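You operate a simulated robot arm through the tools that you are given. There is no shell and no other tool. Be economical: measure what you need, move in short steps, check, and stop when the job is done.

Carry out the task below with a simulated robot arm. There is one attempt and no reset: what you move stays moved.

TASK
Press the brass bush flush into the bearing housing and put the housing in its tray.
Fine: the arbor table ends out again, the ram up.
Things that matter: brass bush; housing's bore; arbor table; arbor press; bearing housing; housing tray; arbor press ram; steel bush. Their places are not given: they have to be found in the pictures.

It is judged by the outcome, as a careful person would: the job done as asked, and still so three seconds after it is handed in. It fails if anything else is knocked over, pushed out of place, dropped, spilled or broken.

THE ROBOT
A 6-joint arm with a two-finger parallel gripper, fixed in place. Base frame: the origin is at the foot of the arm, x ahead of it, y to its left, z up; the work surface is at about z = 0.85. Lengths are in m, angles in degrees, forces in N, time in s.
With the tool pointing down near the work surface it reaches from about 0.26 to 0.68 m from the base axis. Its first joint turns from -66.0 to 66.0 degrees. Payload 2.9 kg.
Tool frame: the origin (TCP) lies between the finger pads and is the grasp point; the fingertips stand 0.03 m ahead of it; z points along the fingers, y is the line along which they close. The gripper opens to 0.11 m. The fingers are 0.02 m wide and 0.01 m thick; the gripper's body (0.048 by 0.112 m) begins 0.055 m behind the TCP.
Orientation is that of the tool frame in the base frame, as a unit quaternion [x, y, z, w]. With the fingers straight down and closing along the base's y, the tool's x points along the base's -x, its y along +y and its z along -z.

THE INTERFACE
- The arm moves only by the tool move_arm. Its argument "deltas" is one flat list of numbers, 6 for each row, row after row: the shift along the base's x, y, z in cm, then the turn, a rotation vector about the base's x, y, z in degrees. In form: [x, y, z, wx, wy, wz, x, y, z, wx, wy, wz, ...]. A call has 1 to 10 rows; each row shifts and turns the commanded pose from where the row before left it. "jaw" is the gripper command, from -1 (shut) to 1 (fully open), values between in proportion, set as the call begins (left out, the last holds). A row lasts 0.2 s, in which the tool goes at most 0.05 m and 8.6 degrees; a call with a longer step from one row to the next is refused whole, and so is a gripper value outside its range. A pose out of reach is approached as far as the arm can. The call stops where the force on the tool passes 90 N (or 10 N more than at its start, if that is more) or the arm is blocked; 0.2 s more then pass. The fingers move at their own pace (about 0.108 m/s each) and stop on an object; they squeeze with about 25 N. The grip force told is the motor's: it shows also when the fingers shut on nothing. Time passes only in rows, and 0.2 s behind the last, so rows that do not move let the fingers close. It gives the time, the measured TCP pose, the force on the tool (base axes), the opening and the grip force at its end, in the units of the frame above (readings bear some noise).
- Cameras (640 x 400 px; columns grow to the right, rows downward): "scene" is fixed at [0.0694, 0.4208, 1.4067]; the picture's right is [-0.85, -0.52, 0.00], its down [-0.18, 0.30, -0.94] and it looks along [0.49, -0.80, -0.35] (base axes); focal length 317 px, centre (320, 200). "wrist" rides on the gripper at [-0.036, 0, -0.057] in the tool frame; the picture's right is [0.00, -1.00, 0.00], its down [0.97, 0.00, -0.24] and it looks along [0.24, 0.00, 0.97] (tool axes); focal length 218 px, centre (320, 200).
- snapshot(camera): a new picture of that camera. No time passes.
- probe_pixels(camera, pixels): for up to 12 pixels [column, row] of the newest picture of that camera ("zoom" is the newest enlarged one), the place [x, y, z] in the base frame of the surface seen there, good to about 0.003 m. No time passes.
- enlarge(camera, box): a new picture of the part [left, top, right, bottom] of that camera's present view, enlarged. No time passes.
- close_job(): hands the job in; it is judged then, once.

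Work in short steps. Measure before you move; look again where a grasp or a placing could have gone wrong, and mend it. You have 80 turns and 46 pictures in all, those below and enlarged ones among them. Open the gripper and draw the arm clear of the work before you hand the job in, unless the task says otherwise; then end with one line.

The tools are called after "Call:" by a JSON object that holds its "name" and its "arguments". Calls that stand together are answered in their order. move_arm: Moves the arm, as the interface text tells. Its arguments: {"type":"object","properties":{"deltas":{"type":"array"},"jaw":{"type":"number"}},"required":["deltas"]} The other tools are called the same way: snapshot (camera) takes a picture; probe_pixels (camera, pixels) gives the place of the surface under pixels of a picture; enlarge (camera, box) takes an enlarged picture of a part of a camera's view; close_job () hands the job in.

At the start:

```text
time_s: 0.0
tcp_pos: [0.3174, 0.0013, 1.3213]
orientation: [0.0, 1.0, 0.0, 0.001]
wrist_force: [-1.0, -0.6, -0.5]
opening: 0.1098
grip_force: 0.1
```

scene: 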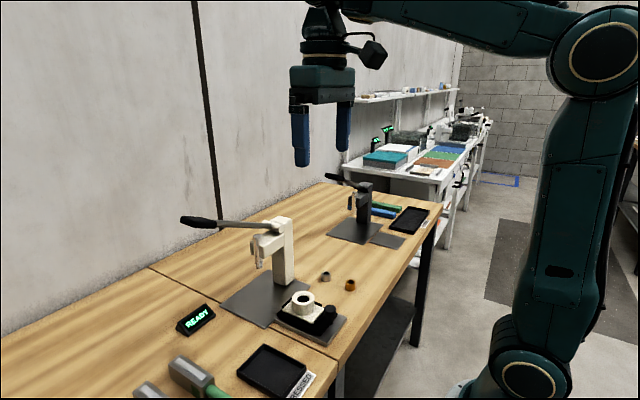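
wrist: 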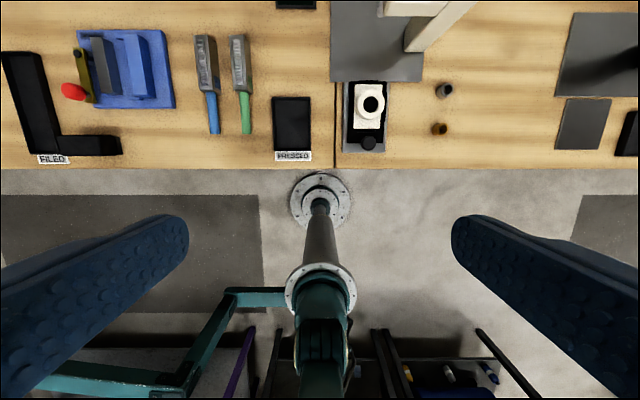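

I start by enlarging the press area in both views to identify the parts.

Call:
{"name": "enlarge", "arguments": {"camera": "scene", "box": [170, 170, 390, 400]}}

Call:
{"name": "enlarge", "arguments": {"camera": "wrist", "box": [260, 0, 480, 170]}}

```text
1.74 times, centred on (280, 285) of scene
```

zoom: 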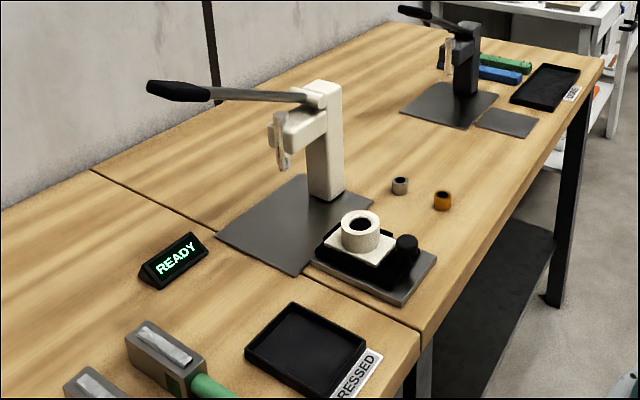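

```text
2.35 times, centred on (370, 85) of wrist
```

zoom: 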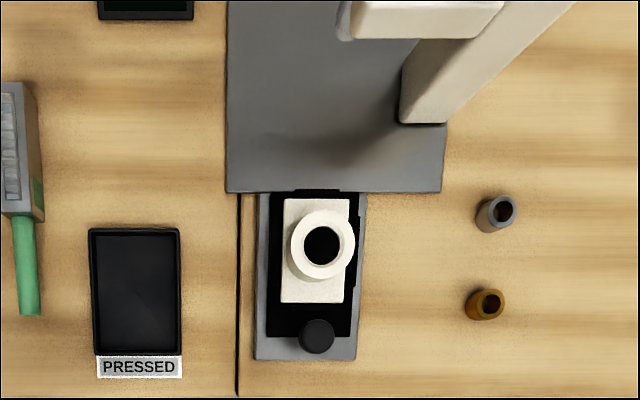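

Brass bush is at wrist zoom (487,304), steel at (497,213). I probe key points on the wrist zoom.

Call:
{"name": "probe_pixels", "arguments": {"camera": "zoom", "pixels": [[487, 291], [487, 317], [497, 200], [321, 245], [321, 213], [345, 245], [317, 335], [290, 295], [265, 350], [136, 290], [136, 235], [335, 150]]}}

Call:
{"name": "probe_pixels", "arguments": {"camera": "scene", "pixels": [[185, 221], [217, 224], [265, 226], [288, 222], [258, 240], [262, 262], [285, 270], [350, 282], [325, 272], [329, 311], [304, 293], [200, 318]]}}

```text
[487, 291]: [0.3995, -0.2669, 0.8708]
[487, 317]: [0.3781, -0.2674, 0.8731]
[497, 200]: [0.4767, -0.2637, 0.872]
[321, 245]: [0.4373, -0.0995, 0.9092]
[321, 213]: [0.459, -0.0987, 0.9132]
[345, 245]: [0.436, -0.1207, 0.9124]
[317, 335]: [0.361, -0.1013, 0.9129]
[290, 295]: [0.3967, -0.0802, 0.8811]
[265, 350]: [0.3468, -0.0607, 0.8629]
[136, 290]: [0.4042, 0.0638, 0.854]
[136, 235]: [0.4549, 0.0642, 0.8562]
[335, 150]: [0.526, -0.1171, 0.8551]
```

```text
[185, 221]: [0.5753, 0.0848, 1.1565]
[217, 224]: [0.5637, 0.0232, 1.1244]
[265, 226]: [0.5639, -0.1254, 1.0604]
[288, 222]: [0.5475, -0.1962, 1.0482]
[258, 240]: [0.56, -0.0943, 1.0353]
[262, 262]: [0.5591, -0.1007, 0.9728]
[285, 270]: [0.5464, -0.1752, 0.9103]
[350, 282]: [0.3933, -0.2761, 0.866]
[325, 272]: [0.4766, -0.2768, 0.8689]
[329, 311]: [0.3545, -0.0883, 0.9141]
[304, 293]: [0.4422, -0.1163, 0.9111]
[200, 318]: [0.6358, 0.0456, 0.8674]
```

Brass bush is near (0.389,-0.267), top about 0.872; the bore is near (0.438,-0.10), the lever handle near (0.57,0.06,1.14). I move above the brass bush for a closer look.

Call:
{"name": "move_arm", "arguments": {"deltas": [0.9, -3.35, -2.75, 0, 0, 0, 0.9, -3.35, -2.75, 0, 0, 0, 0.9, -3.35, -2.75, 0, 0, 0, 0.9, -3.35, -2.75, 0, 0, 0, 0.9, -3.35, -2.75, 0, 0, 0, 0.9, -3.35, -2.75, 0, 0, 0, 0.9, -3.35, -2.75, 0, 0, 0, 0.9, -3.35, -2.75, 0, 0, 0, 0, 0, -3, 0, 0, 0, 0, 0, -3, 0, 0, 0], "jaw": 0}}

Call:
{"name": "snapshot", "arguments": {"camera": "wrist"}}

```text
time_s: 2.2
tcp_pos: [0.3888, -0.2669, 1.0423]
orientation: [0.0, 1.0, 0.001, 0.002]
wrist_force: [0.5, -0.2, 0.0]
opening: 0.055
grip_force: 0.0
```

```text
41 pictures are left
```

wrist: 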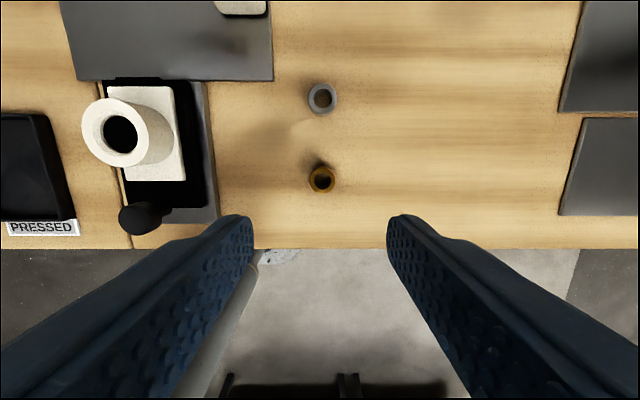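

Call:
{"name": "enlarge", "arguments": {"camera": "wrist", "box": [280, 150, 360, 200]}}

Call:
{"name": "probe_pixels", "arguments": {"camera": "zoom", "pixels": [[320, 150], [240, 230], [420, 230], [320, 310], [330, 240]]}}

Call:
{"name": "probe_pixels", "arguments": {"camera": "wrist", "pixels": [[120, 102], [120, 166], [85, 133], [148, 133], [122, 134], [140, 218], [172, 150], [150, 175], [172, 92], [110, 92], [211, 150], [200, 150]]}}

```text
8.00 times, centred on (320, 175) of wrist
```

zoom: 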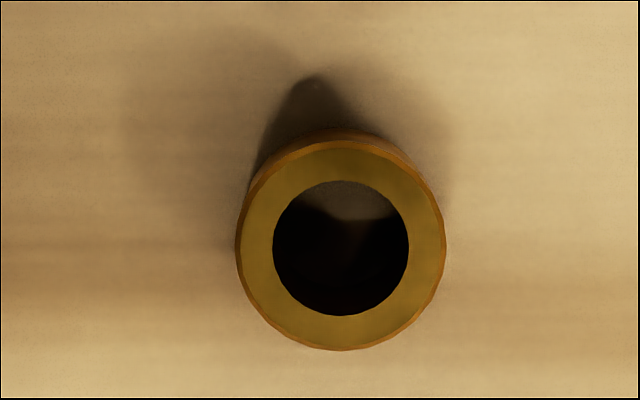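

```text
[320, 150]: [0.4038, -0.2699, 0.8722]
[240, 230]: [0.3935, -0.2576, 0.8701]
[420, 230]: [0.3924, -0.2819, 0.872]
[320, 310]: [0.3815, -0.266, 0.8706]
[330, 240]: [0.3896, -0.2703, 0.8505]
```

```text
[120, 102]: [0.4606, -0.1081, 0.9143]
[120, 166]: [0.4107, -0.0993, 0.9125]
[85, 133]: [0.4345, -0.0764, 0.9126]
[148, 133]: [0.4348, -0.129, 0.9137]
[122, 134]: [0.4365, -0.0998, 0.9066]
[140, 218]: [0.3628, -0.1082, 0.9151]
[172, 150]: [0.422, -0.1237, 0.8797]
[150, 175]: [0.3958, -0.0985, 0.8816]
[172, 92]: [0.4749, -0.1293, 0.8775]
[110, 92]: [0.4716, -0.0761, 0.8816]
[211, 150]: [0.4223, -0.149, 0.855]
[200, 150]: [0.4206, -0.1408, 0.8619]
```

Brass bush centre is (0.390,-0.2695), OD about 26 mm, top 0.872. I descend so that fingertips cover only its upper ~9 mm.

Call:
{"name": "move_arm", "arguments": {"deltas": [0.12, -0.26, -4.5, 0, 0, 0, 0, 0, -4.5, 0, 0, 0, 0, 0, -3.5, 0, 0, 0, 0, 0, -2.4, 0, 0, 0, 0, 0, 0, 0, 0, 0]}}

Call:
{"name": "enlarge", "arguments": {"camera": "wrist", "box": [200, 100, 440, 250]}}

```text
time_s: 3.4
tcp_pos: [0.3896, -0.2708, 0.8915]
orientation: [0.0, 1.0, 0.0, 0.001]
wrist_force: [0.2, 0.0, 0.5]
opening: 0.0552
grip_force: 0.0
```

```text
2.67 times, centred on (320, 175) of wrist
```

zoom: 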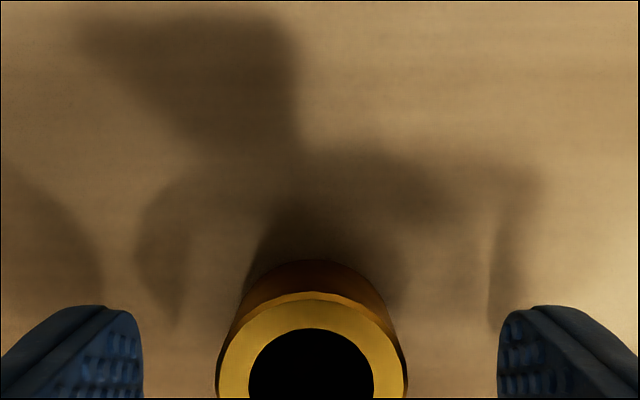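

Bush is centred within ~1 mm; I correct y and close.

Call:
{"name": "move_arm", "arguments": {"deltas": [0, 0.1, 0, 0, 0, 0]}}

Call:
{"name": "move_arm", "arguments": {"deltas": [0, 0, 0, 0, 0, 0, 0, 0, 0, 0, 0, 0, 0, 0, 0, 0, 0, 0], "jaw": -1}}

Call:
{"name": "move_arm", "arguments": {"deltas": [0, 0, 4, 0, 0, 0, 0, 0, 4, 0, 0, 0, 0, 0, 4, 0, 0, 0]}}

Call:
{"name": "snapshot", "arguments": {"camera": "wrist"}}

```text
time_s: 3.8
tcp_pos: [0.3917, -0.2707, 0.8921]
orientation: [0.001, 1.0, 0.0, 0.001]
wrist_force: [0.0, 0.5, -0.1]
opening: 0.055
grip_force: 0.0
```

```text
time_s: 4.6
tcp_pos: [0.3905, -0.2704, 0.8923]
orientation: [-0.001, 1.0, 0.0, 0.001]
wrist_force: [-0.1, 0.2, 0.5]
opening: 0.0267
grip_force: 24.8
```

```text
time_s: 5.4
tcp_pos: [0.393, -0.2686, 1.0146]
orientation: [0.0, 1.0, 0.0, 0.001]
wrist_force: [0.7, -0.2, -0.5]
opening: 0.0267
grip_force: 24.7
```

```text
38 pictures are left
```

wrist: 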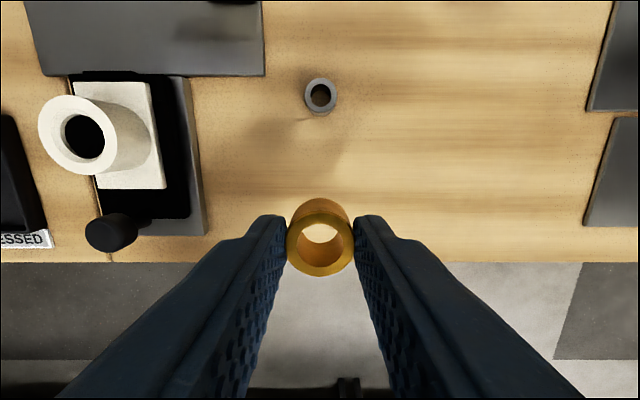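

Bush held (26.7 mm). I move above the bore, staying high.

Call:
{"name": "move_arm", "arguments": {"deltas": [1.1, 4.2, 0, 0, 0, 0, 1.1, 4.2, 0, 0, 0, 0, 1.1, 4.2, 0, 0, 0, 0, 1.1, 4.1, 0, 0, 0, 0, 0, 0, 0, 0, 0, 0]}}

Call:
{"name": "snapshot", "arguments": {"camera": "wrist"}}

Call:
{"name": "enlarge", "arguments": {"camera": "scene", "box": [220, 190, 380, 340]}}

```text
time_s: 6.6
tcp_pos: [0.4322, -0.097, 1.011]
orientation: [0.0, 1.0, -0.001, 0.002]
wrist_force: [-0.1, 1.3, -0.9]
opening: 0.0268
grip_force: 25.0
```

```text
37 pictures are left
```

wrist: 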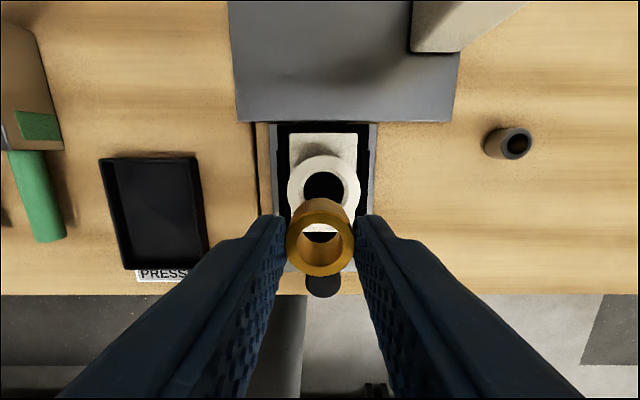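

```text
2.67 times, centred on (300, 265) of scene
```

zoom: 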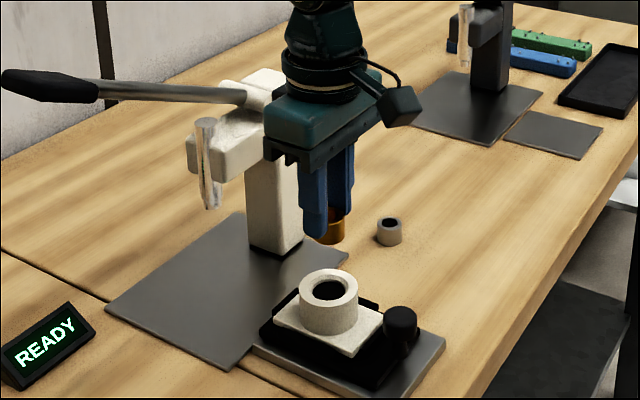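

Bore appears slightly right of the held bush (col 324 vs 320). I measure the rim finely.

Call:
{"name": "enlarge", "arguments": {"camera": "wrist", "box": [256, 140, 384, 220]}}

Call:
{"name": "probe_pixels", "arguments": {"camera": "zoom", "pixels": [[338, 90], [338, 145], [170, 230], [225, 230], [460, 230], [510, 230], [338, 220]]}}

```text
5.00 times, centred on (320, 180) of wrist
```

zoom: 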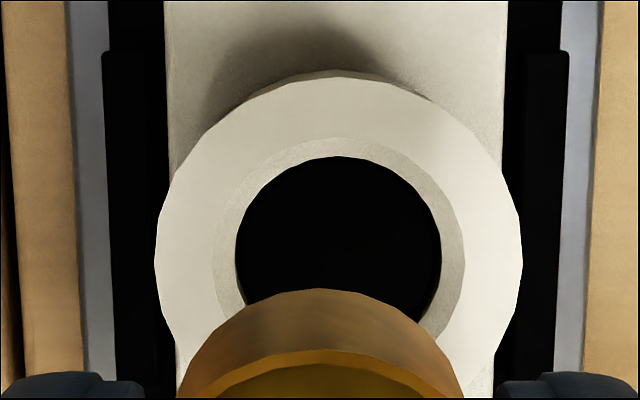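

```text
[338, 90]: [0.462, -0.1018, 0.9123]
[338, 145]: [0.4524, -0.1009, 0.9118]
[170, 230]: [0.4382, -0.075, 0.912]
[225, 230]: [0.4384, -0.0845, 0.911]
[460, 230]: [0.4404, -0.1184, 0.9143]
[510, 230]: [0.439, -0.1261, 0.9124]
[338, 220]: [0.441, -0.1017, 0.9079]
```

Bore centre relative to TCP: about +3 mm in x, −2.6 mm in y. I correct and descend to just above the rim, then look.

Call:
{"name": "move_arm", "arguments": {"deltas": [0.3, -0.26, -2.5, 0, 0, 0, 0, 0, -2.5, 0, 0, 0, 0, 0, 0, 0, 0, 0]}}

Call:
{"name": "enlarge", "arguments": {"camera": "wrist", "box": [240, 140, 400, 290]}}

Call:
{"name": "enlarge", "arguments": {"camera": "scene", "box": [270, 260, 340, 320]}}

```text
time_s: 7.4
tcp_pos: [0.4369, -0.1029, 0.9594]
orientation: [0.0, 1.0, 0.0, 0.001]
wrist_force: [1.0, -0.7, -0.9]
opening: 0.0269
grip_force: 24.9
```

```text
2.67 times, centred on (320, 215) of wrist
```

zoom: 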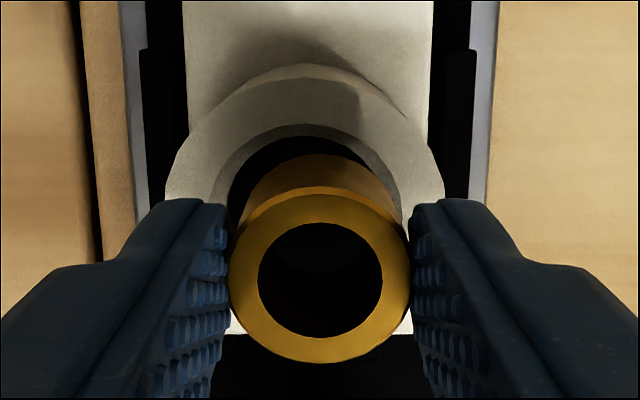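

```text
6.67 times, centred on (305, 290) of scene
```

zoom: 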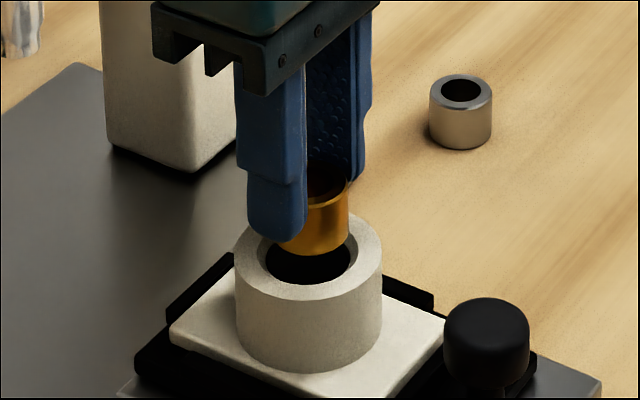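

Along x it is aligned; in y the bush sits ~2.6 mm too far right (rim centre col 305 vs bush 320). I correct y and check.

Call:
{"name": "move_arm", "arguments": {"deltas": [0, 0.25, 0, 0, 0, 0, 0, 0, 0, 0, 0, 0, 0, 0, 0, 0, 0, 0]}}

Call:
{"name": "enlarge", "arguments": {"camera": "wrist", "box": [240, 140, 400, 290]}}

```text
time_s: 8.2
tcp_pos: [0.4362, -0.0999, 0.962]
orientation: [0.0, 1.0, 0.001, 0.002]
wrist_force: [1.2, 0.7, -0.8]
opening: 0.0266
grip_force: 24.9
```

```text
2.67 times, centred on (320, 215) of wrist
```

zoom: 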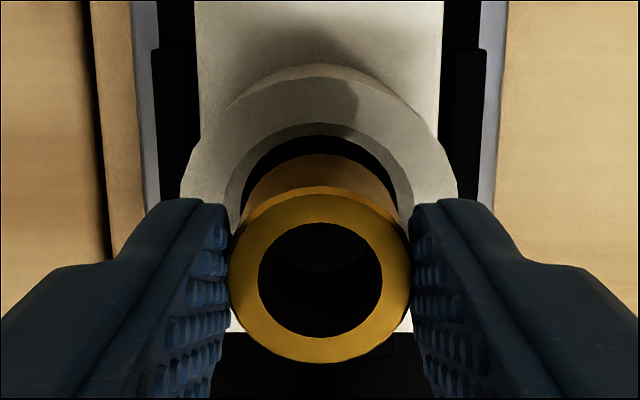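

Rim now spans cols 182–458, centred on the bush at 320. I lower in small steps watching force.

Call:
{"name": "move_arm", "arguments": {"deltas": [0, 0, -0.3, 0, 0, 0, 0, 0, -0.3, 0, 0, 0, 0, 0, -0.3, 0, 0, 0]}}

Call:
{"name": "enlarge", "arguments": {"camera": "scene", "box": [270, 260, 340, 320]}}

```text
time_s: 9.0
tcp_pos: [0.437, -0.1003, 0.952]
orientation: [0.0, 1.0, 0.0, 0.001]
wrist_force: [-0.8, -0.8, 1.2]
opening: 0.0267
grip_force: 24.7
```

```text
6.67 times, centred on (305, 290) of scene
```

zoom: 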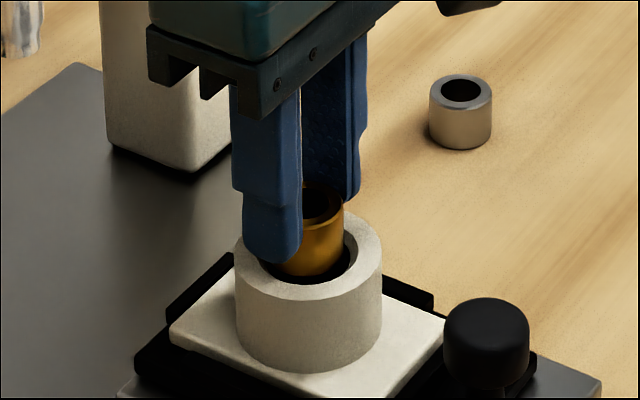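

No contact force yet; bush is entering. I keep lowering.

Call:
{"name": "move_arm", "arguments": {"deltas": [0, 0, -0.2, 0, 0, 0, 0, 0, -0.2, 0, 0, 0, 0, 0, -0.2, 0, 0, 0]}}

```text
time_s: 9.8
tcp_pos: [0.438, -0.0996, 0.9471]
orientation: [-0.001, 1.0, 0.001, 0.002]
wrist_force: [1.5, 1.0, 15.7]
opening: 0.0267
grip_force: 25.7
```

15.7 N upward: the bush has seated on the lead-in. I check from the scene before releasing.

Call:
{"name": "enlarge", "arguments": {"camera": "scene", "box": [270, 260, 340, 320]}}

Call:
{"name": "enlarge", "arguments": {"camera": "wrist", "box": [240, 140, 400, 290]}}

```text
6.67 times, centred on (305, 290) of scene
```

zoom: 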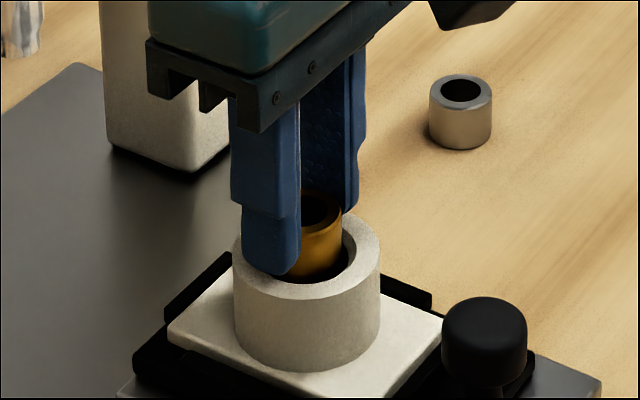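

```text
2.67 times, centred on (320, 215) of wrist
```

zoom: 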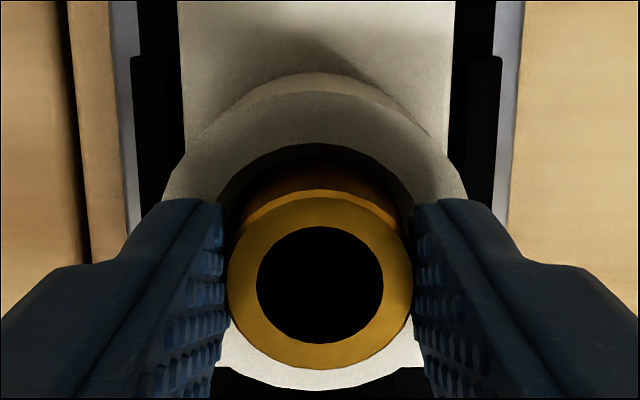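

Seated and roughly concentric. I release slightly and raise.

Call:
{"name": "move_arm", "arguments": {"deltas": [0, 0, 0.1, 0, 0, 0, 0, 0, 0, 0, 0, 0, 0, 0, 0, 0, 0, 0], "jaw": -0.2}}

Call:
{"name": "move_arm", "arguments": {"deltas": [0, 0, 2, 0, 0, 0, 0, 0, 4, 0, 0, 0, 0, 0, 4, 0, 0, 0, 0, 0, 0, 0, 0, 0]}}

Call:
{"name": "snapshot", "arguments": {"camera": "wrist"}}

Call:
{"name": "enlarge", "arguments": {"camera": "scene", "box": [270, 260, 340, 320]}}

```text
time_s: 10.6
tcp_pos: [0.4375, -0.1007, 0.9485]
orientation: [0.0, 1.0, 0.0, 0.0]
wrist_force: [-0.2, -0.4, 0.6]
opening: 0.0439
grip_force: 0.0
```

```text
time_s: 11.6
tcp_pos: [0.4368, -0.1023, 1.05]
orientation: [0.001, 1.0, 0.001, 0.001]
wrist_force: [-0.7, -0.7, 0.1]
opening: 0.0439
grip_force: 0.1
```

```text
28 pictures are left
```

wrist: 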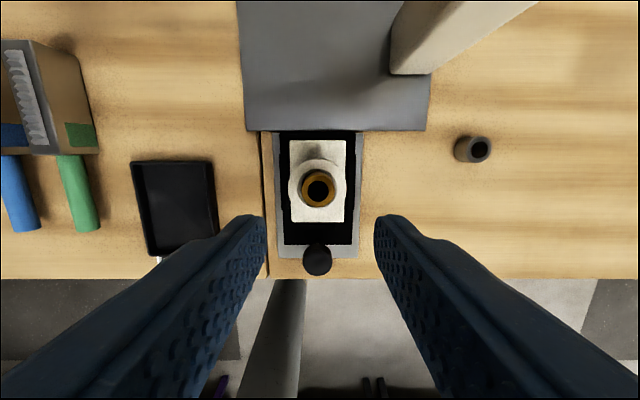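

```text
6.67 times, centred on (305, 290) of scene
```

zoom: 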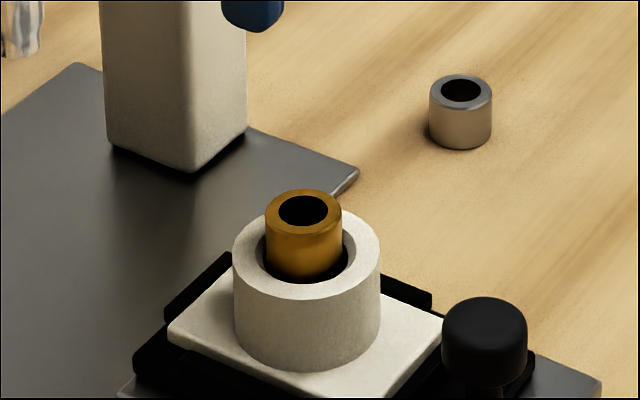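

The bush stands upright in the bore. Next is the table knob at (0.362,-0.103); I probe the press column, ram and knob for clearances.

Call:
{"name": "probe_pixels", "arguments": {"camera": "zoom", "pixels": [[120, 140], [190, 160], [235, 120], [485, 305], [455, 345], [520, 345], [485, 375], [485, 388], [303, 195]]}}

Call:
{"name": "probe_pixels", "arguments": {"camera": "wrist", "pixels": [[318, 248], [304, 260], [331, 260], [317, 275], [317, 262], [395, 70], [428, 70]]}}

Call:
{"name": "enlarge", "arguments": {"camera": "scene", "box": [170, 190, 310, 290]}}

```text
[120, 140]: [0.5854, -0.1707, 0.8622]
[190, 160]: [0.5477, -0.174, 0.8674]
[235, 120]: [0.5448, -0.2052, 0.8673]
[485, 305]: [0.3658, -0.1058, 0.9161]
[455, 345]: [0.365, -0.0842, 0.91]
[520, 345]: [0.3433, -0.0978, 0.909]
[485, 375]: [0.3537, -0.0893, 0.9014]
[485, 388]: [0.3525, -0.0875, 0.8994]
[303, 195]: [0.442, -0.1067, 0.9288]
```

```text
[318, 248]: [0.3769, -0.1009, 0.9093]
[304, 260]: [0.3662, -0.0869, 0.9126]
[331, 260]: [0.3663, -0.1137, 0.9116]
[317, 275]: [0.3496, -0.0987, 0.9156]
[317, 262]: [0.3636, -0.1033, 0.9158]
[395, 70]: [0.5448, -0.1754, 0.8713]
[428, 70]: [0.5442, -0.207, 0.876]
```

```text
4.00 times, centred on (240, 240) of scene
```

zoom: 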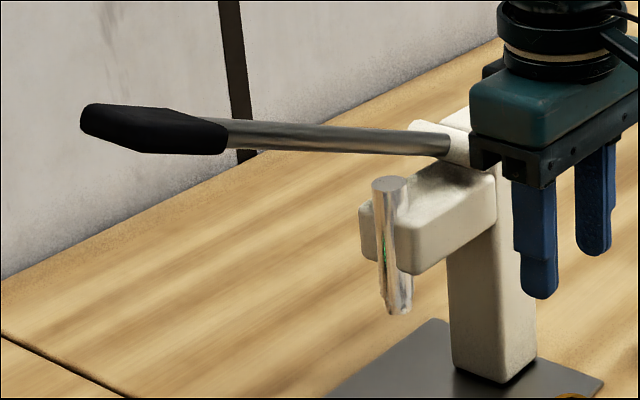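

Knob centre ≈ (0.363,-0.1005), cap top 0.915. I move above it and descend around it.

Call:
{"name": "move_arm", "arguments": {"deltas": [-3.7, 0, 0, 0, 0, 0, -3.7, 0, 0, 0, 0, 0, 0, 0, -4.5, 0, 0, 0, 0, 0, -4.5, 0, 0, 0, 0, 0, -2.2, 0, 0, 0, 0, 0, 0, 0, 0, 0]}}

Call:
{"name": "snapshot", "arguments": {"camera": "wrist"}}

```text
time_s: 13.0
tcp_pos: [0.3615, -0.1003, 0.9342]
orientation: [-0.001, 1.0, 0.0, 0.001]
wrist_force: [-0.4, 0.4, -0.4]
opening: 0.044
grip_force: 0.0
```

```text
25 pictures are left
```

wrist: 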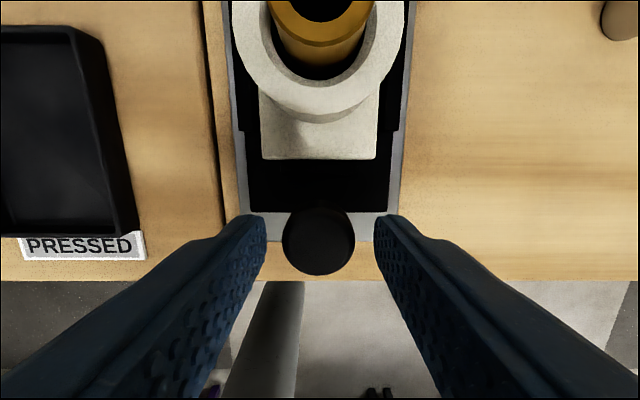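

Knob is centred between fingers (col 318). I descend and grip it.

Call:
{"name": "move_arm", "arguments": {"deltas": [0, 0, -0.9, 0, 0, 0, 0, 0, -0.9, 0, 0, 0]}}

Call:
{"name": "move_arm", "arguments": {"deltas": [0, 0, 0, 0, 0, 0, 0, 0, 0, 0, 0, 0], "jaw": -1}}

Call:
{"name": "move_arm", "arguments": {"deltas": [0.7, 0, 0, 0, 0, 0, 0.7, 0, 0, 0, 0, 0, 0.7, 0, 0, 0, 0, 0]}}

Call:
{"name": "snapshot", "arguments": {"camera": "scene"}}

```text
time_s: 13.6
tcp_pos: [0.3629, -0.1026, 0.9178]
orientation: [0.0, 1.0, 0.0, 0.0]
wrist_force: [0.4, -0.5, -0.1]
opening: 0.0441
grip_force: 0.1
```

```text
time_s: 14.2
tcp_pos: [0.3624, -0.0996, 0.9184]
orientation: [-0.001, 1.0, 0.0, 0.001]
wrist_force: [1.8, 14.6, -3.0]
opening: 0.0293
grip_force: 44.7
```

```text
time_s: 15.0
tcp_pos: [0.3837, -0.1005, 0.9172]
orientation: [-0.001, 1.0, 0.0, 0.001]
wrist_force: [-1.4, 14.4, 4.9]
opening: 0.0293
grip_force: 44.5
```

```text
24 pictures are left
```

scene: 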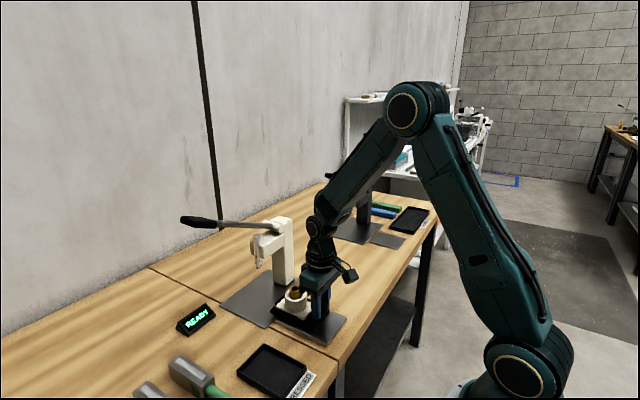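

The table slides with the knob. I continue inward, smoothly.

Call:
{"name": "move_arm", "arguments": {"deltas": [0.8, 0, 0, 0, 0, 0, 0.8, 0, 0, 0, 0, 0, 0.8, 0, 0, 0, 0, 0, 0.8, 0, 0, 0, 0, 0, 0.8, 0, 0, 0, 0, 0, 0.8, 0, 0, 0, 0, 0, 0.8, 0, 0, 0, 0, 0, 0.8, 0, 0, 0, 0, 0, 0.8, 0, 0, 0, 0, 0]}}

Call:
{"name": "enlarge", "arguments": {"camera": "scene", "box": [200, 190, 360, 340]}}

```text
time_s: 17.0
tcp_pos: [0.4561, -0.0992, 0.918]
orientation: [0.0, 1.0, -0.001, -0.001]
wrist_force: [-2.1, 11.5, -9.1]
opening: 0.0294
grip_force: 44.9
```

```text
2.67 times, centred on (280, 265) of scene
```

zoom: 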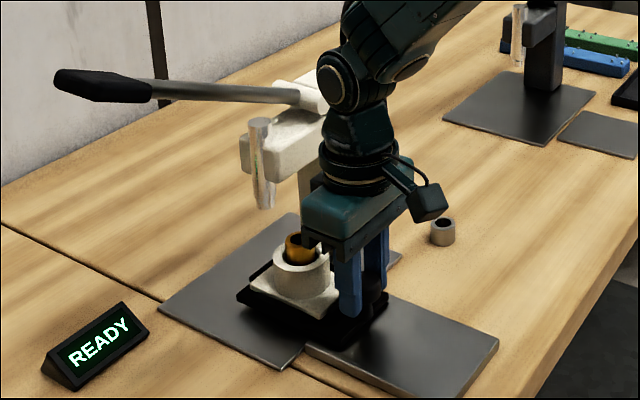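

Call:
{"name": "move_arm", "arguments": {"deltas": [0.5, 0, 0, 0, 0, 0, 0.5, 0, 0, 0, 0, 0, 0.4, 0, 0, 0, 0, 0, 0.3, 0, 0, 0, 0, 0, 0.3, 0, 0, 0, 0, 0, 0.3, 0, 0, 0, 0, 0]}}

Call:
{"name": "enlarge", "arguments": {"camera": "scene", "box": [200, 190, 360, 340]}}

```text
time_s: 18.4
tcp_pos: [0.4795, -0.1001, 0.9175]
orientation: [-0.001, 1.0, 0.0, 0.003]
wrist_force: [-1.5, 16.6, -4.8]
opening: 0.0293
grip_force: 44.6
```

```text
2.67 times, centred on (280, 265) of scene
```

zoom: 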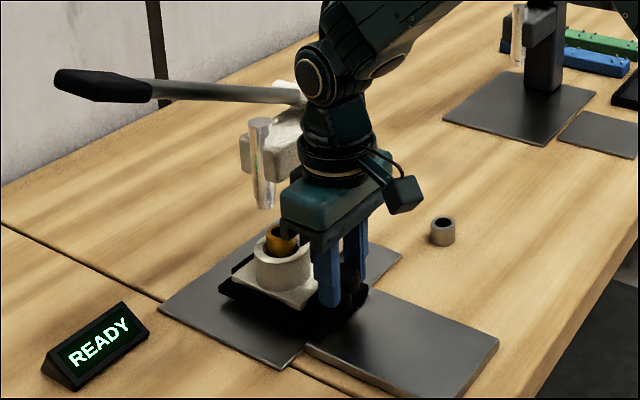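

Call:
{"name": "move_arm", "arguments": {"deltas": [0.3, 0, 0, 0, 0, 0, 0.3, 0, 0, 0, 0, 0, 0.3, 0, 0, 0, 0, 0, 0, 0, 0, 0, 0, 0]}}

Call:
{"name": "enlarge", "arguments": {"camera": "scene", "box": [230, 210, 310, 310]}}

```text
time_s: 19.4
tcp_pos: [0.4893, -0.0992, 0.9181]
orientation: [-0.001, 1.0, 0.002, 0.0]
wrist_force: [-0.2, 19.6, -10.7]
opening: 0.0291
grip_force: 44.5
```

```text
4.00 times, centred on (270, 260) of scene
```

zoom: 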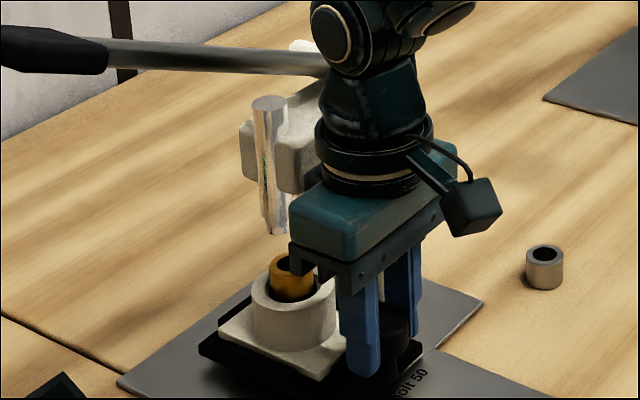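

Ram axis is still ~3 px beyond the bush; I continue gently inward to find the stop.

Call:
{"name": "move_arm", "arguments": {"deltas": [0.3, 0, 0, 0, 0, 0, 0.3, 0, 0, 0, 0, 0, 0.3, 0, 0, 0, 0, 0, 0, 0, 0, 0, 0, 0]}}

Call:
{"name": "enlarge", "arguments": {"camera": "scene", "box": [230, 210, 310, 310]}}

```text
time_s: 20.4
tcp_pos: [0.4961, -0.0992, 0.919]
orientation: [-0.001, 1.0, 0.001, 0.0]
wrist_force: [-7.9, 18.2, -3.4]
opening: 0.0294
grip_force: 45.1
```

```text
4.00 times, centred on (270, 260) of scene
```

zoom: 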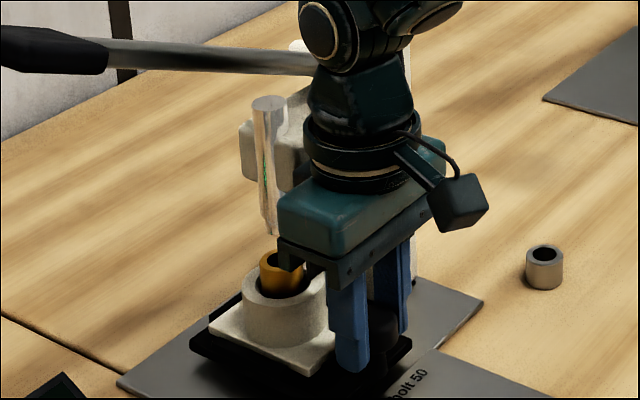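

Bush is now under the ram axis, and x force rises (−7.9 N): likely at the stop. One small push to confirm.

Call:
{"name": "move_arm", "arguments": {"deltas": [0.2, 0, 0, 0, 0, 0, 0, 0, 0, 0, 0, 0]}}

```text
time_s: 21.0
tcp_pos: [0.4973, -0.1015, 0.9175]
orientation: [0.0, 1.0, 0.0, -0.003]
wrist_force: [-23.2, 17.5, 4.3]
opening: 0.0295
grip_force: 45.6
```

The stop is reached (−23 N). I release the knob, back off up and away, then view.

Call:
{"name": "move_arm", "arguments": {"deltas": [0, 0, 0, 0, 0, 0, 0, 0, 0, 0, 0, 0], "jaw": 0.1}}

Call:
{"name": "move_arm", "arguments": {"deltas": [-0.5, 0, 3, 0, 0, 0, -2, 0, 4, 0, 0, 0, -3, 0, 3.5, 0, 0, 0, -3, 0, 3.5, 0, 0, 0, -3, 0, 3.5, 0, 0, 0, -3, 0, 3.5, 0, 0, 0, 0, 0, 4, 0, 0, 0, 0, 0, 4, 0, 0, 0]}}

Call:
{"name": "enlarge", "arguments": {"camera": "scene", "box": [170, 190, 330, 330]}}

Call:
{"name": "snapshot", "arguments": {"camera": "wrist"}}

```text
time_s: 21.6
tcp_pos: [0.5006, -0.1028, 0.9193]
orientation: [0.002, 1.0, -0.001, 0.002]
wrist_force: [-7.4, -3.7, 1.8]
opening: 0.0605
grip_force: 0.2
```

```text
time_s: 23.4
tcp_pos: [0.3548, -0.102, 1.2082]
orientation: [0.0, 1.0, -0.001, 0.001]
wrist_force: [-0.2, 0.9, 0.3]
opening: 0.0604
grip_force: 0.1
```

```text
2.86 times, centred on (250, 260) of scene
```

zoom: 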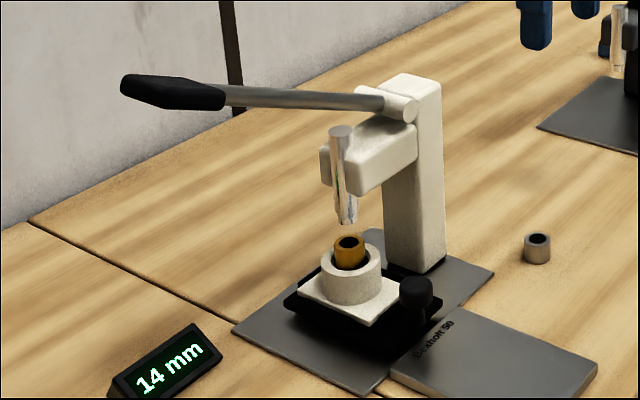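

```text
18 pictures are left
```

wrist: 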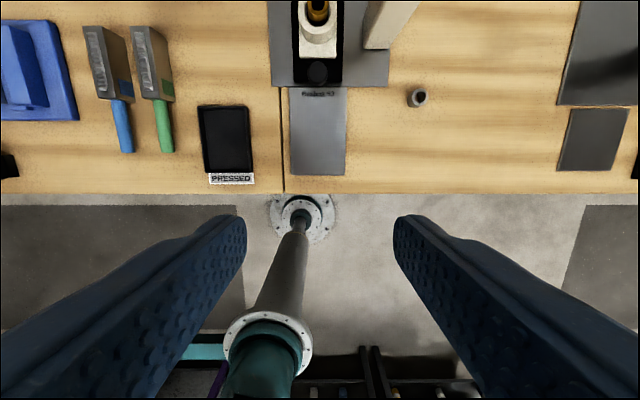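

The readout now shows "14 mm" (bush proud). I probe the lever and ram for the pull.

Call:
{"name": "probe_pixels", "arguments": {"camera": "zoom", "pixels": [[127, 88], [150, 80], [150, 98], [180, 92], [215, 98], [250, 97], [300, 100], [350, 101], [400, 108], [340, 140], [346, 215], [349, 242]]}}

```text
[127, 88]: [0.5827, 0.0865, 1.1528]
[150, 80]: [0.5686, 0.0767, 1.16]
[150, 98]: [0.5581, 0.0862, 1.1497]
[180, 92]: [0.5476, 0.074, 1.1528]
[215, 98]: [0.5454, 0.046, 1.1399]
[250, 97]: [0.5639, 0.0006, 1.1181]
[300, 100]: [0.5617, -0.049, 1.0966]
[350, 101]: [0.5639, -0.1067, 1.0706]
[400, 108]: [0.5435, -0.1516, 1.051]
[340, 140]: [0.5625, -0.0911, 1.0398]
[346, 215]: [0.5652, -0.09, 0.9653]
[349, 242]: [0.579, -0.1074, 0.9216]
```

The lever runs along y from pivot ~(0.56,-0.17,1.04) up to handle ~(0.567,0.06,1.145). I close the fingers and move over the handle.

Call:
{"name": "move_arm", "arguments": {"deltas": [3.55, 2.7, 0.4, 0, 0, 0, 3.55, 2.7, 0.4, 0, 0, 0, 3.55, 2.7, 0.3, 0, 0, 0, 3.55, 2.7, 0.3, 0, 0, 0, 3.55, 2.7, 0.3, 0, 0, 0, 3.5, 2.7, 0.3, 0, 0, 0, 0, 0, 0, 0, 0, 0], "jaw": -1}}

Call:
{"name": "snapshot", "arguments": {"camera": "scene"}}

Call:
{"name": "snapshot", "arguments": {"camera": "wrist"}}

```text
time_s: 25.0
tcp_pos: [0.5693, 0.0613, 1.2257]
orientation: [0.0, 1.0, 0.0, 0.0]
wrist_force: [-0.8, -0.3, 0.5]
opening: 0.0
grip_force: 25.5
```

```text
17 pictures are left
```

scene: 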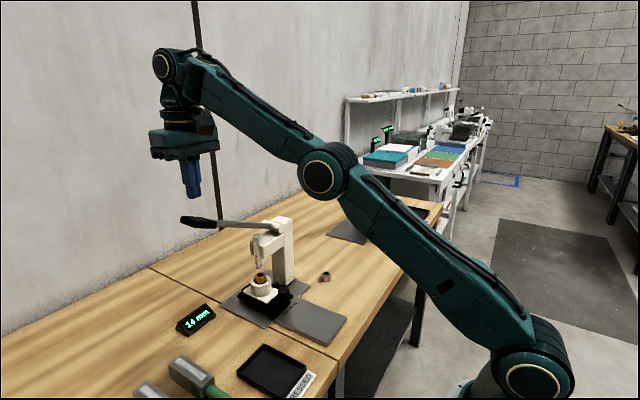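

```text
16 pictures are left
```

wrist: 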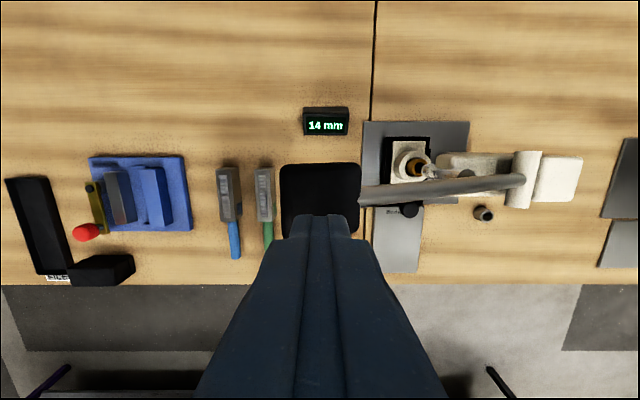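

Fingertips are centred over the handle (320,200), and the readout is visible in the wrist view. I press down.

Call:
{"name": "move_arm", "arguments": {"deltas": [0, 0, -1.5, 0, 0, 0, 0, 0, -1.5, 0, 0, 0, 0, 0, -1, 0, 0, 0, 0, 0.1, -1, 0, 0, 0, 0, 0.2, -1, 0, 0, 0]}}

Call:
{"name": "move_arm", "arguments": {"deltas": [0, 0.3, -1, 0, 0, 0, 0, 0.3, -1, 0, 0, 0, 0, 0.2, -1, 0, 0, 0, 0, 0.2, -1, 0, 0, 0, 0, 0.2, -1, 0, 0, 0]}}

Call:
{"name": "snapshot", "arguments": {"camera": "scene"}}

```text
time_s: 26.2
tcp_pos: [0.5676, 0.0615, 1.1671]
orientation: [0.0, 1.0, 0.001, 0.001]
wrist_force: [-0.7, -0.2, -0.1]
opening: 0.0003
grip_force: 24.8
```

```text
time_s: 27.4
tcp_pos: [0.5661, 0.0763, 1.1191]
orientation: [0.0, 1.0, 0.0, 0.002]
wrist_force: [0.7, -1.0, 1.3]
opening: 0.0
grip_force: 25.5
```

```text
15 pictures are left
```

scene: 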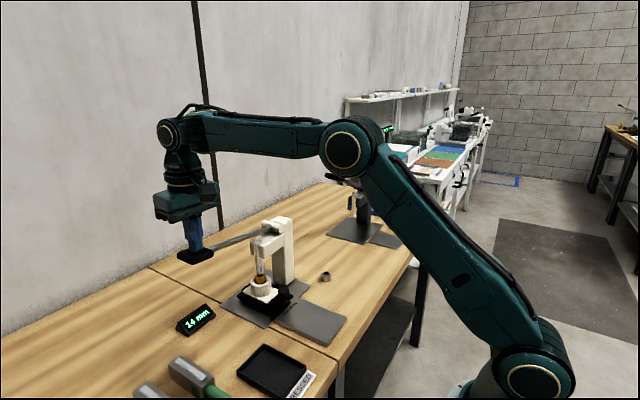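

Lever turns freely, ram near the bush. I continue down with force checks.

Call:
{"name": "move_arm", "arguments": {"deltas": [0, 0, -0.8, 0, 0, 0, 0, 0, -0.8, 0, 0, 0, 0, 0, -0.8, 0, 0, 0, 0, -0.1, -0.8, 0, 0, 0]}}

Call:
{"name": "enlarge", "arguments": {"camera": "scene", "box": [170, 210, 330, 340]}}

```text
time_s: 28.4
tcp_pos: [0.5677, 0.0752, 1.0864]
orientation: [0.0, 1.0, 0.0, 0.002]
wrist_force: [0.2, 2.6, 2.1]
opening: 0.0
grip_force: 24.5
```

```text
3.08 times, centred on (250, 275) of scene
```

zoom: 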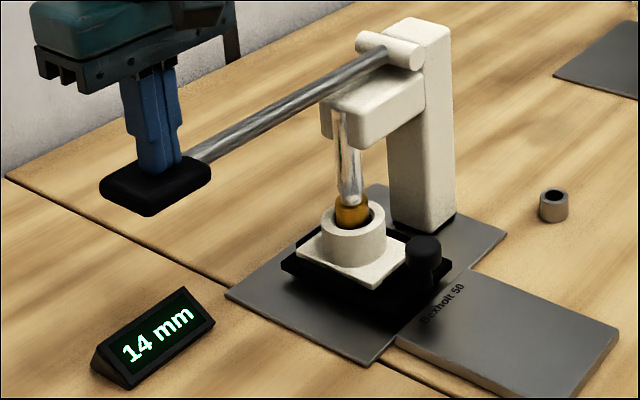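

Ram touches the bush. I press on in finer steps.

Call:
{"name": "move_arm", "arguments": {"deltas": [0, 0, -0.5, 0, 0, 0, 0, -0.1, -0.5, 0, 0, 0, 0, -0.1, -0.5, 0, 0, 0, 0, -0.1, -0.5, 0, 0, 0]}}

Call:
{"name": "snapshot", "arguments": {"camera": "wrist"}}

```text
time_s: 29.4
tcp_pos: [0.5674, 0.0726, 1.0662]
orientation: [-0.001, 1.0, 0.0, 0.002]
wrist_force: [0.5, 10.5, 9.1]
opening: 0.0
grip_force: 25.0
```

```text
13 pictures are left
```

wrist: 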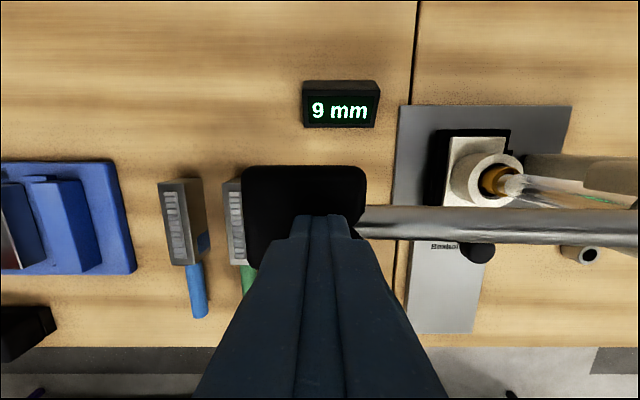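

Readout 9 mm; forces are low. I continue.

Call:
{"name": "move_arm", "arguments": {"deltas": [0, 0, -0.5, 0, 0, 0, 0, 0, -0.5, 0, 0, 0, 0, 0, -0.5, 0, 0, 0, 0, 0, -0.5, 0, 0, 0]}}

Call:
{"name": "enlarge", "arguments": {"camera": "wrist", "box": [220, 60, 540, 260]}}

```text
time_s: 30.4
tcp_pos: [0.5671, 0.0701, 1.0469]
orientation: [0.002, 1.0, 0.0, 0.001]
wrist_force: [-0.4, -9.3, 12.3]
opening: 0.0
grip_force: 25.8
```

```text
2.00 times, centred on (380, 160) of wrist
```

zoom: 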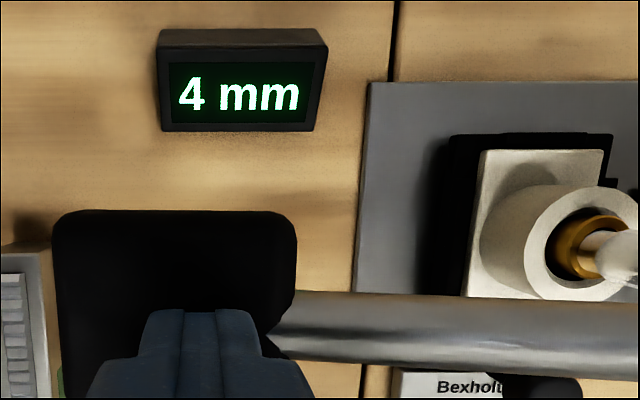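

4 mm left (about 2.5 mm per cm of handle). I go another 1.2 cm.

Call:
{"name": "move_arm", "arguments": {"deltas": [0, 0, -0.4, 0, 0, 0, 0, 0, -0.4, 0, 0, 0, 0, 0, -0.4, 0, 0, 0]}}

Call:
{"name": "enlarge", "arguments": {"camera": "wrist", "box": [220, 60, 540, 260]}}

```text
time_s: 31.2
tcp_pos: [0.5664, 0.0716, 1.0333]
orientation: [0.0, 1.0, 0.0, 0.003]
wrist_force: [5.4, -6.8, 13.6]
opening: 0.0
grip_force: 24.9
```

```text
2.00 times, centred on (380, 160) of wrist
```

zoom: 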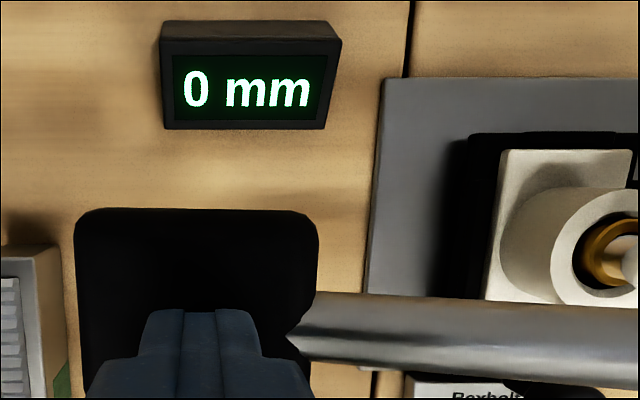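

Readout 0 mm. I press 1.5 mm more at the handle to feel whether it has bottomed.

Call:
{"name": "move_arm", "arguments": {"deltas": [0, 0, -0.15, 0, 0, 0, 0, 0, 0, 0, 0, 0]}}

```text
time_s: 31.8
tcp_pos: [0.5661, 0.073, 1.0314]
orientation: [0.001, 1.0, -0.001, 0.002]
wrist_force: [9.6, -3.9, 12.2]
opening: 0.0001
grip_force: 24.7
```

Call:
{"name": "move_arm", "arguments": {"deltas": [0, 0, -0.2, 0, 0, 0, 0, 0, 0, 0, 0, 0]}}

```text
time_s: 32.4
tcp_pos: [0.5667, 0.0738, 1.029]
orientation: [0.0, 1.0, 0.0, 0.0]
wrist_force: [6.4, -5.0, 14.4]
opening: 0.0
grip_force: 24.6
```

Call:
{"name": "enlarge", "arguments": {"camera": "scene", "box": [170, 230, 310, 340]}}

```text
3.64 times, centred on (240, 285) of scene
```

zoom: 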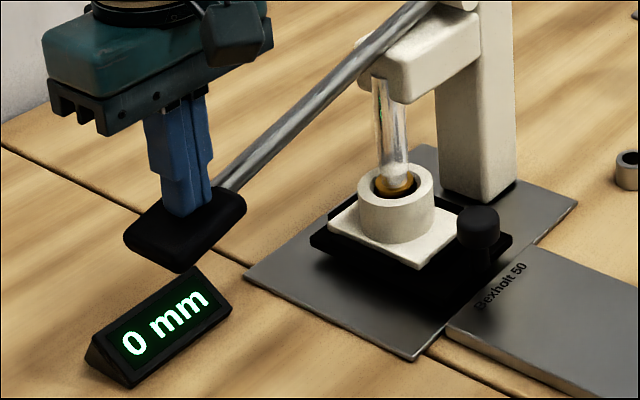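

Flush. Now I ease upward and see whether the lever follows by itself.

Call:
{"name": "move_arm", "arguments": {"deltas": [0, 0, 1, 0, 0, 0, 0, 0, 1.5, 0, 0, 0, 0, 0, 1.5, 0, 0, 0, 0, 0, 1.5, 0, 0, 0]}}

Call:
{"name": "enlarge", "arguments": {"camera": "scene", "box": [170, 190, 330, 330]}}

```text
time_s: 33.4
tcp_pos: [0.5666, 0.0711, 1.085]
orientation: [0.001, 1.0, 0.0, 0.0]
wrist_force: [-1.4, -0.2, 2.3]
opening: 0.0
grip_force: 24.7
```

```text
2.86 times, centred on (250, 260) of scene
```

zoom: 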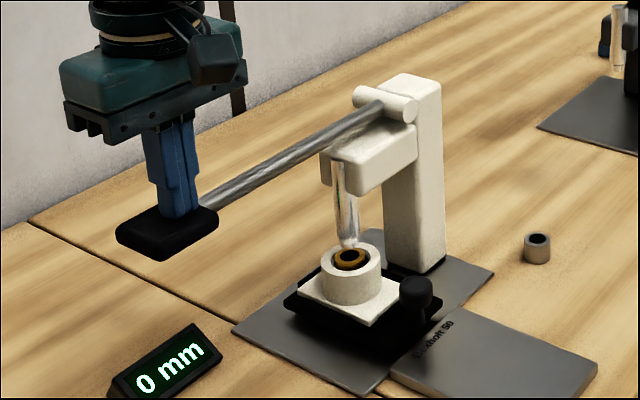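

The lever springs back with the fingers. I let it up gently all the way.

Call:
{"name": "move_arm", "arguments": {"deltas": [0, 0, 1.5, 0, 0, 0, 0, 0, 1.5, 0, 0, 0, 0, -0.1, 1.5, 0, 0, 0, 0, -0.2, 1.5, 0, 0, 0, 0, -0.3, 1.5, 0, 0, 0, 0, -0.3, 1.5, 0, 0, 0, 0, -0.3, 1.5, 0, 0, 0, 0, 0, 2, 0, 0, 0, 0, 0, 3, 0, 0, 0]}}

Call:
{"name": "enlarge", "arguments": {"camera": "scene", "box": [170, 190, 330, 330]}}

```text
time_s: 35.4
tcp_pos: [0.5638, 0.0611, 1.2388]
orientation: [-0.001, 1.0, 0.0, 0.003]
wrist_force: [10.5, -0.2, -13.6]
opening: 0.0002
grip_force: 24.9
out of reach, approached as far as the arm can: row 9
```

```text
2.86 times, centred on (250, 260) of scene
```

zoom: 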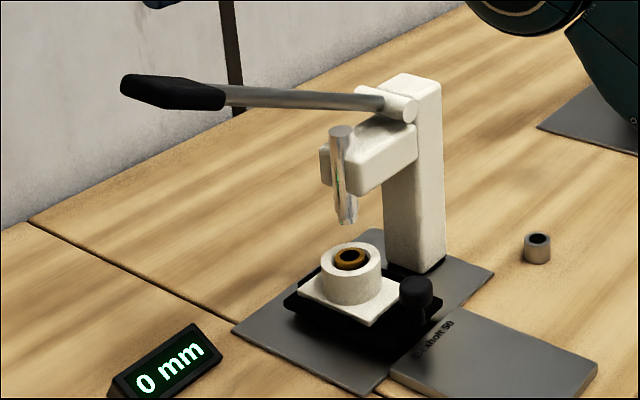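

Ram is fully up. I return to the retreat point over the work, jaws opening.

Call:
{"name": "move_arm", "arguments": {"deltas": [-3.4, -2.7, -0.5, 0, 0, 0, -3.4, -2.7, -0.5, 0, 0, 0, -3.4, -2.7, -0.5, 0, 0, 0, -3.4, -2.7, -0.5, 0, 0, 0, -3.4, -2.7, -0.5, 0, 0, 0, -3.4, -2.7, -0.5, 0, 0, 0, 0, 0, 0, 0, 0, 0], "jaw": 0}}

```text
time_s: 37.0
tcp_pos: [0.3632, -0.1018, 1.2102]
orientation: [0.0, 1.0, 0.001, 0.0]
wrist_force: [0.1, 1.1, -0.3]
opening: 0.0549
grip_force: 0.0
```

Call:
{"name": "move_arm", "arguments": {"deltas": [0, 0, -4, 0, 0, 0, 0, 0, -4, 0, 0, 0, 3, 0.05, -3.5, 0, 0, 0, 3, 0.05, -3.5, 0, 0, 0, 3, 0, -3.5, 0, 0, 0, 3, 0, -3.5, 0, 0, 0, 1.5, 0, -3.5, 0, 0, 0, 0, 0, 0, 0, 0, 0]}}

Call:
{"name": "snapshot", "arguments": {"camera": "wrist"}}

```text
time_s: 38.8
tcp_pos: [0.4948, -0.1032, 0.9539]
orientation: [0.0, 1.0, 0.0, 0.001]
wrist_force: [-0.1, -0.2, -0.6]
opening: 0.0551
grip_force: 0.1
```

```text
7 pictures are left
```

wrist: 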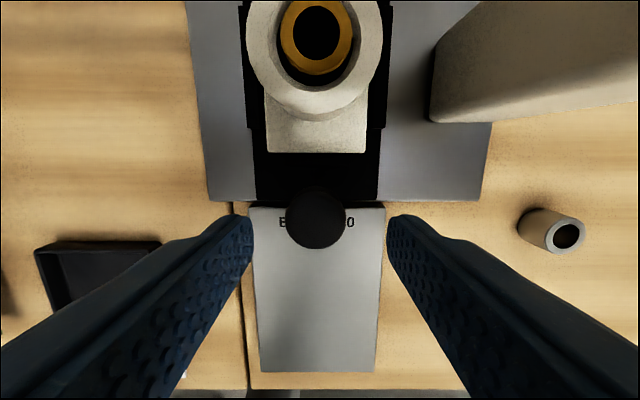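

Knob at (316,218): shift +3 mm x, +1.5 mm y, then descend and grip.

Call:
{"name": "move_arm", "arguments": {"deltas": [0.3, 0.15, -1.2, 0, 0, 0, 0, 0, -1.2, 0, 0, 0, 0, 0, -1.2, 0, 0, 0]}}

Call:
{"name": "move_arm", "arguments": {"deltas": [0, 0, 0, 0, 0, 0, 0, 0, 0, 0, 0, 0, 0, 0, 0, 0, 0, 0], "jaw": -1}}

Call:
{"name": "move_arm", "arguments": {"deltas": [-0.4, 0, 0, 0, 0, 0, -0.8, 0, 0, 0, 0, 0, -0.8, 0, 0, 0, 0, 0, -0.8, 0, 0, 0, 0, 0, -0.8, 0, 0, 0, 0, 0, -0.8, 0, 0, 0, 0, 0]}}

```text
time_s: 39.6
tcp_pos: [0.4982, -0.1005, 0.9159]
orientation: [0.0, 1.0, 0.0, 0.001]
wrist_force: [0.3, 0.4, -0.5]
opening: 0.055
grip_force: 0.0
```

```text
time_s: 40.4
tcp_pos: [0.4983, -0.1003, 0.9159]
orientation: [-0.001, 1.0, 0.0, 0.0]
wrist_force: [1.6, 6.5, -3.7]
opening: 0.0295
grip_force: 45.4
```

```text
time_s: 41.8
tcp_pos: [0.4539, -0.1, 0.9165]
orientation: [0.001, 1.0, 0.0, -0.003]
wrist_force: [1.1, -7.7, -34.3]
opening: 0.0294
grip_force: 44.4
```

Table follows, but −34 N in z; I lower the command 1 mm and continue outward.

Call:
{"name": "move_arm", "arguments": {"deltas": [-0.5, 0, -0.1, 0, 0, 0, -0.5, 0, 0, 0, 0, 0]}}

Call:
{"name": "move_arm", "arguments": {"deltas": [-0.7, 0, 0, 0, 0, 0, -0.7, 0, 0, 0, 0, 0, -0.7, 0, 0, 0, 0, 0]}}

```text
time_s: 42.4
tcp_pos: [0.4435, -0.0992, 0.9166]
orientation: [0.002, 1.0, -0.001, 0.001]
wrist_force: [0.9, -12.4, -22.2]
opening: 0.0293
grip_force: 45.7
```

```text
time_s: 43.2
tcp_pos: [0.4236, -0.1005, 0.918]
orientation: [0.0, 1.0, 0.0, 0.002]
wrist_force: [1.4, -12.2, -13.6]
opening: 0.0293
grip_force: 44.5
```

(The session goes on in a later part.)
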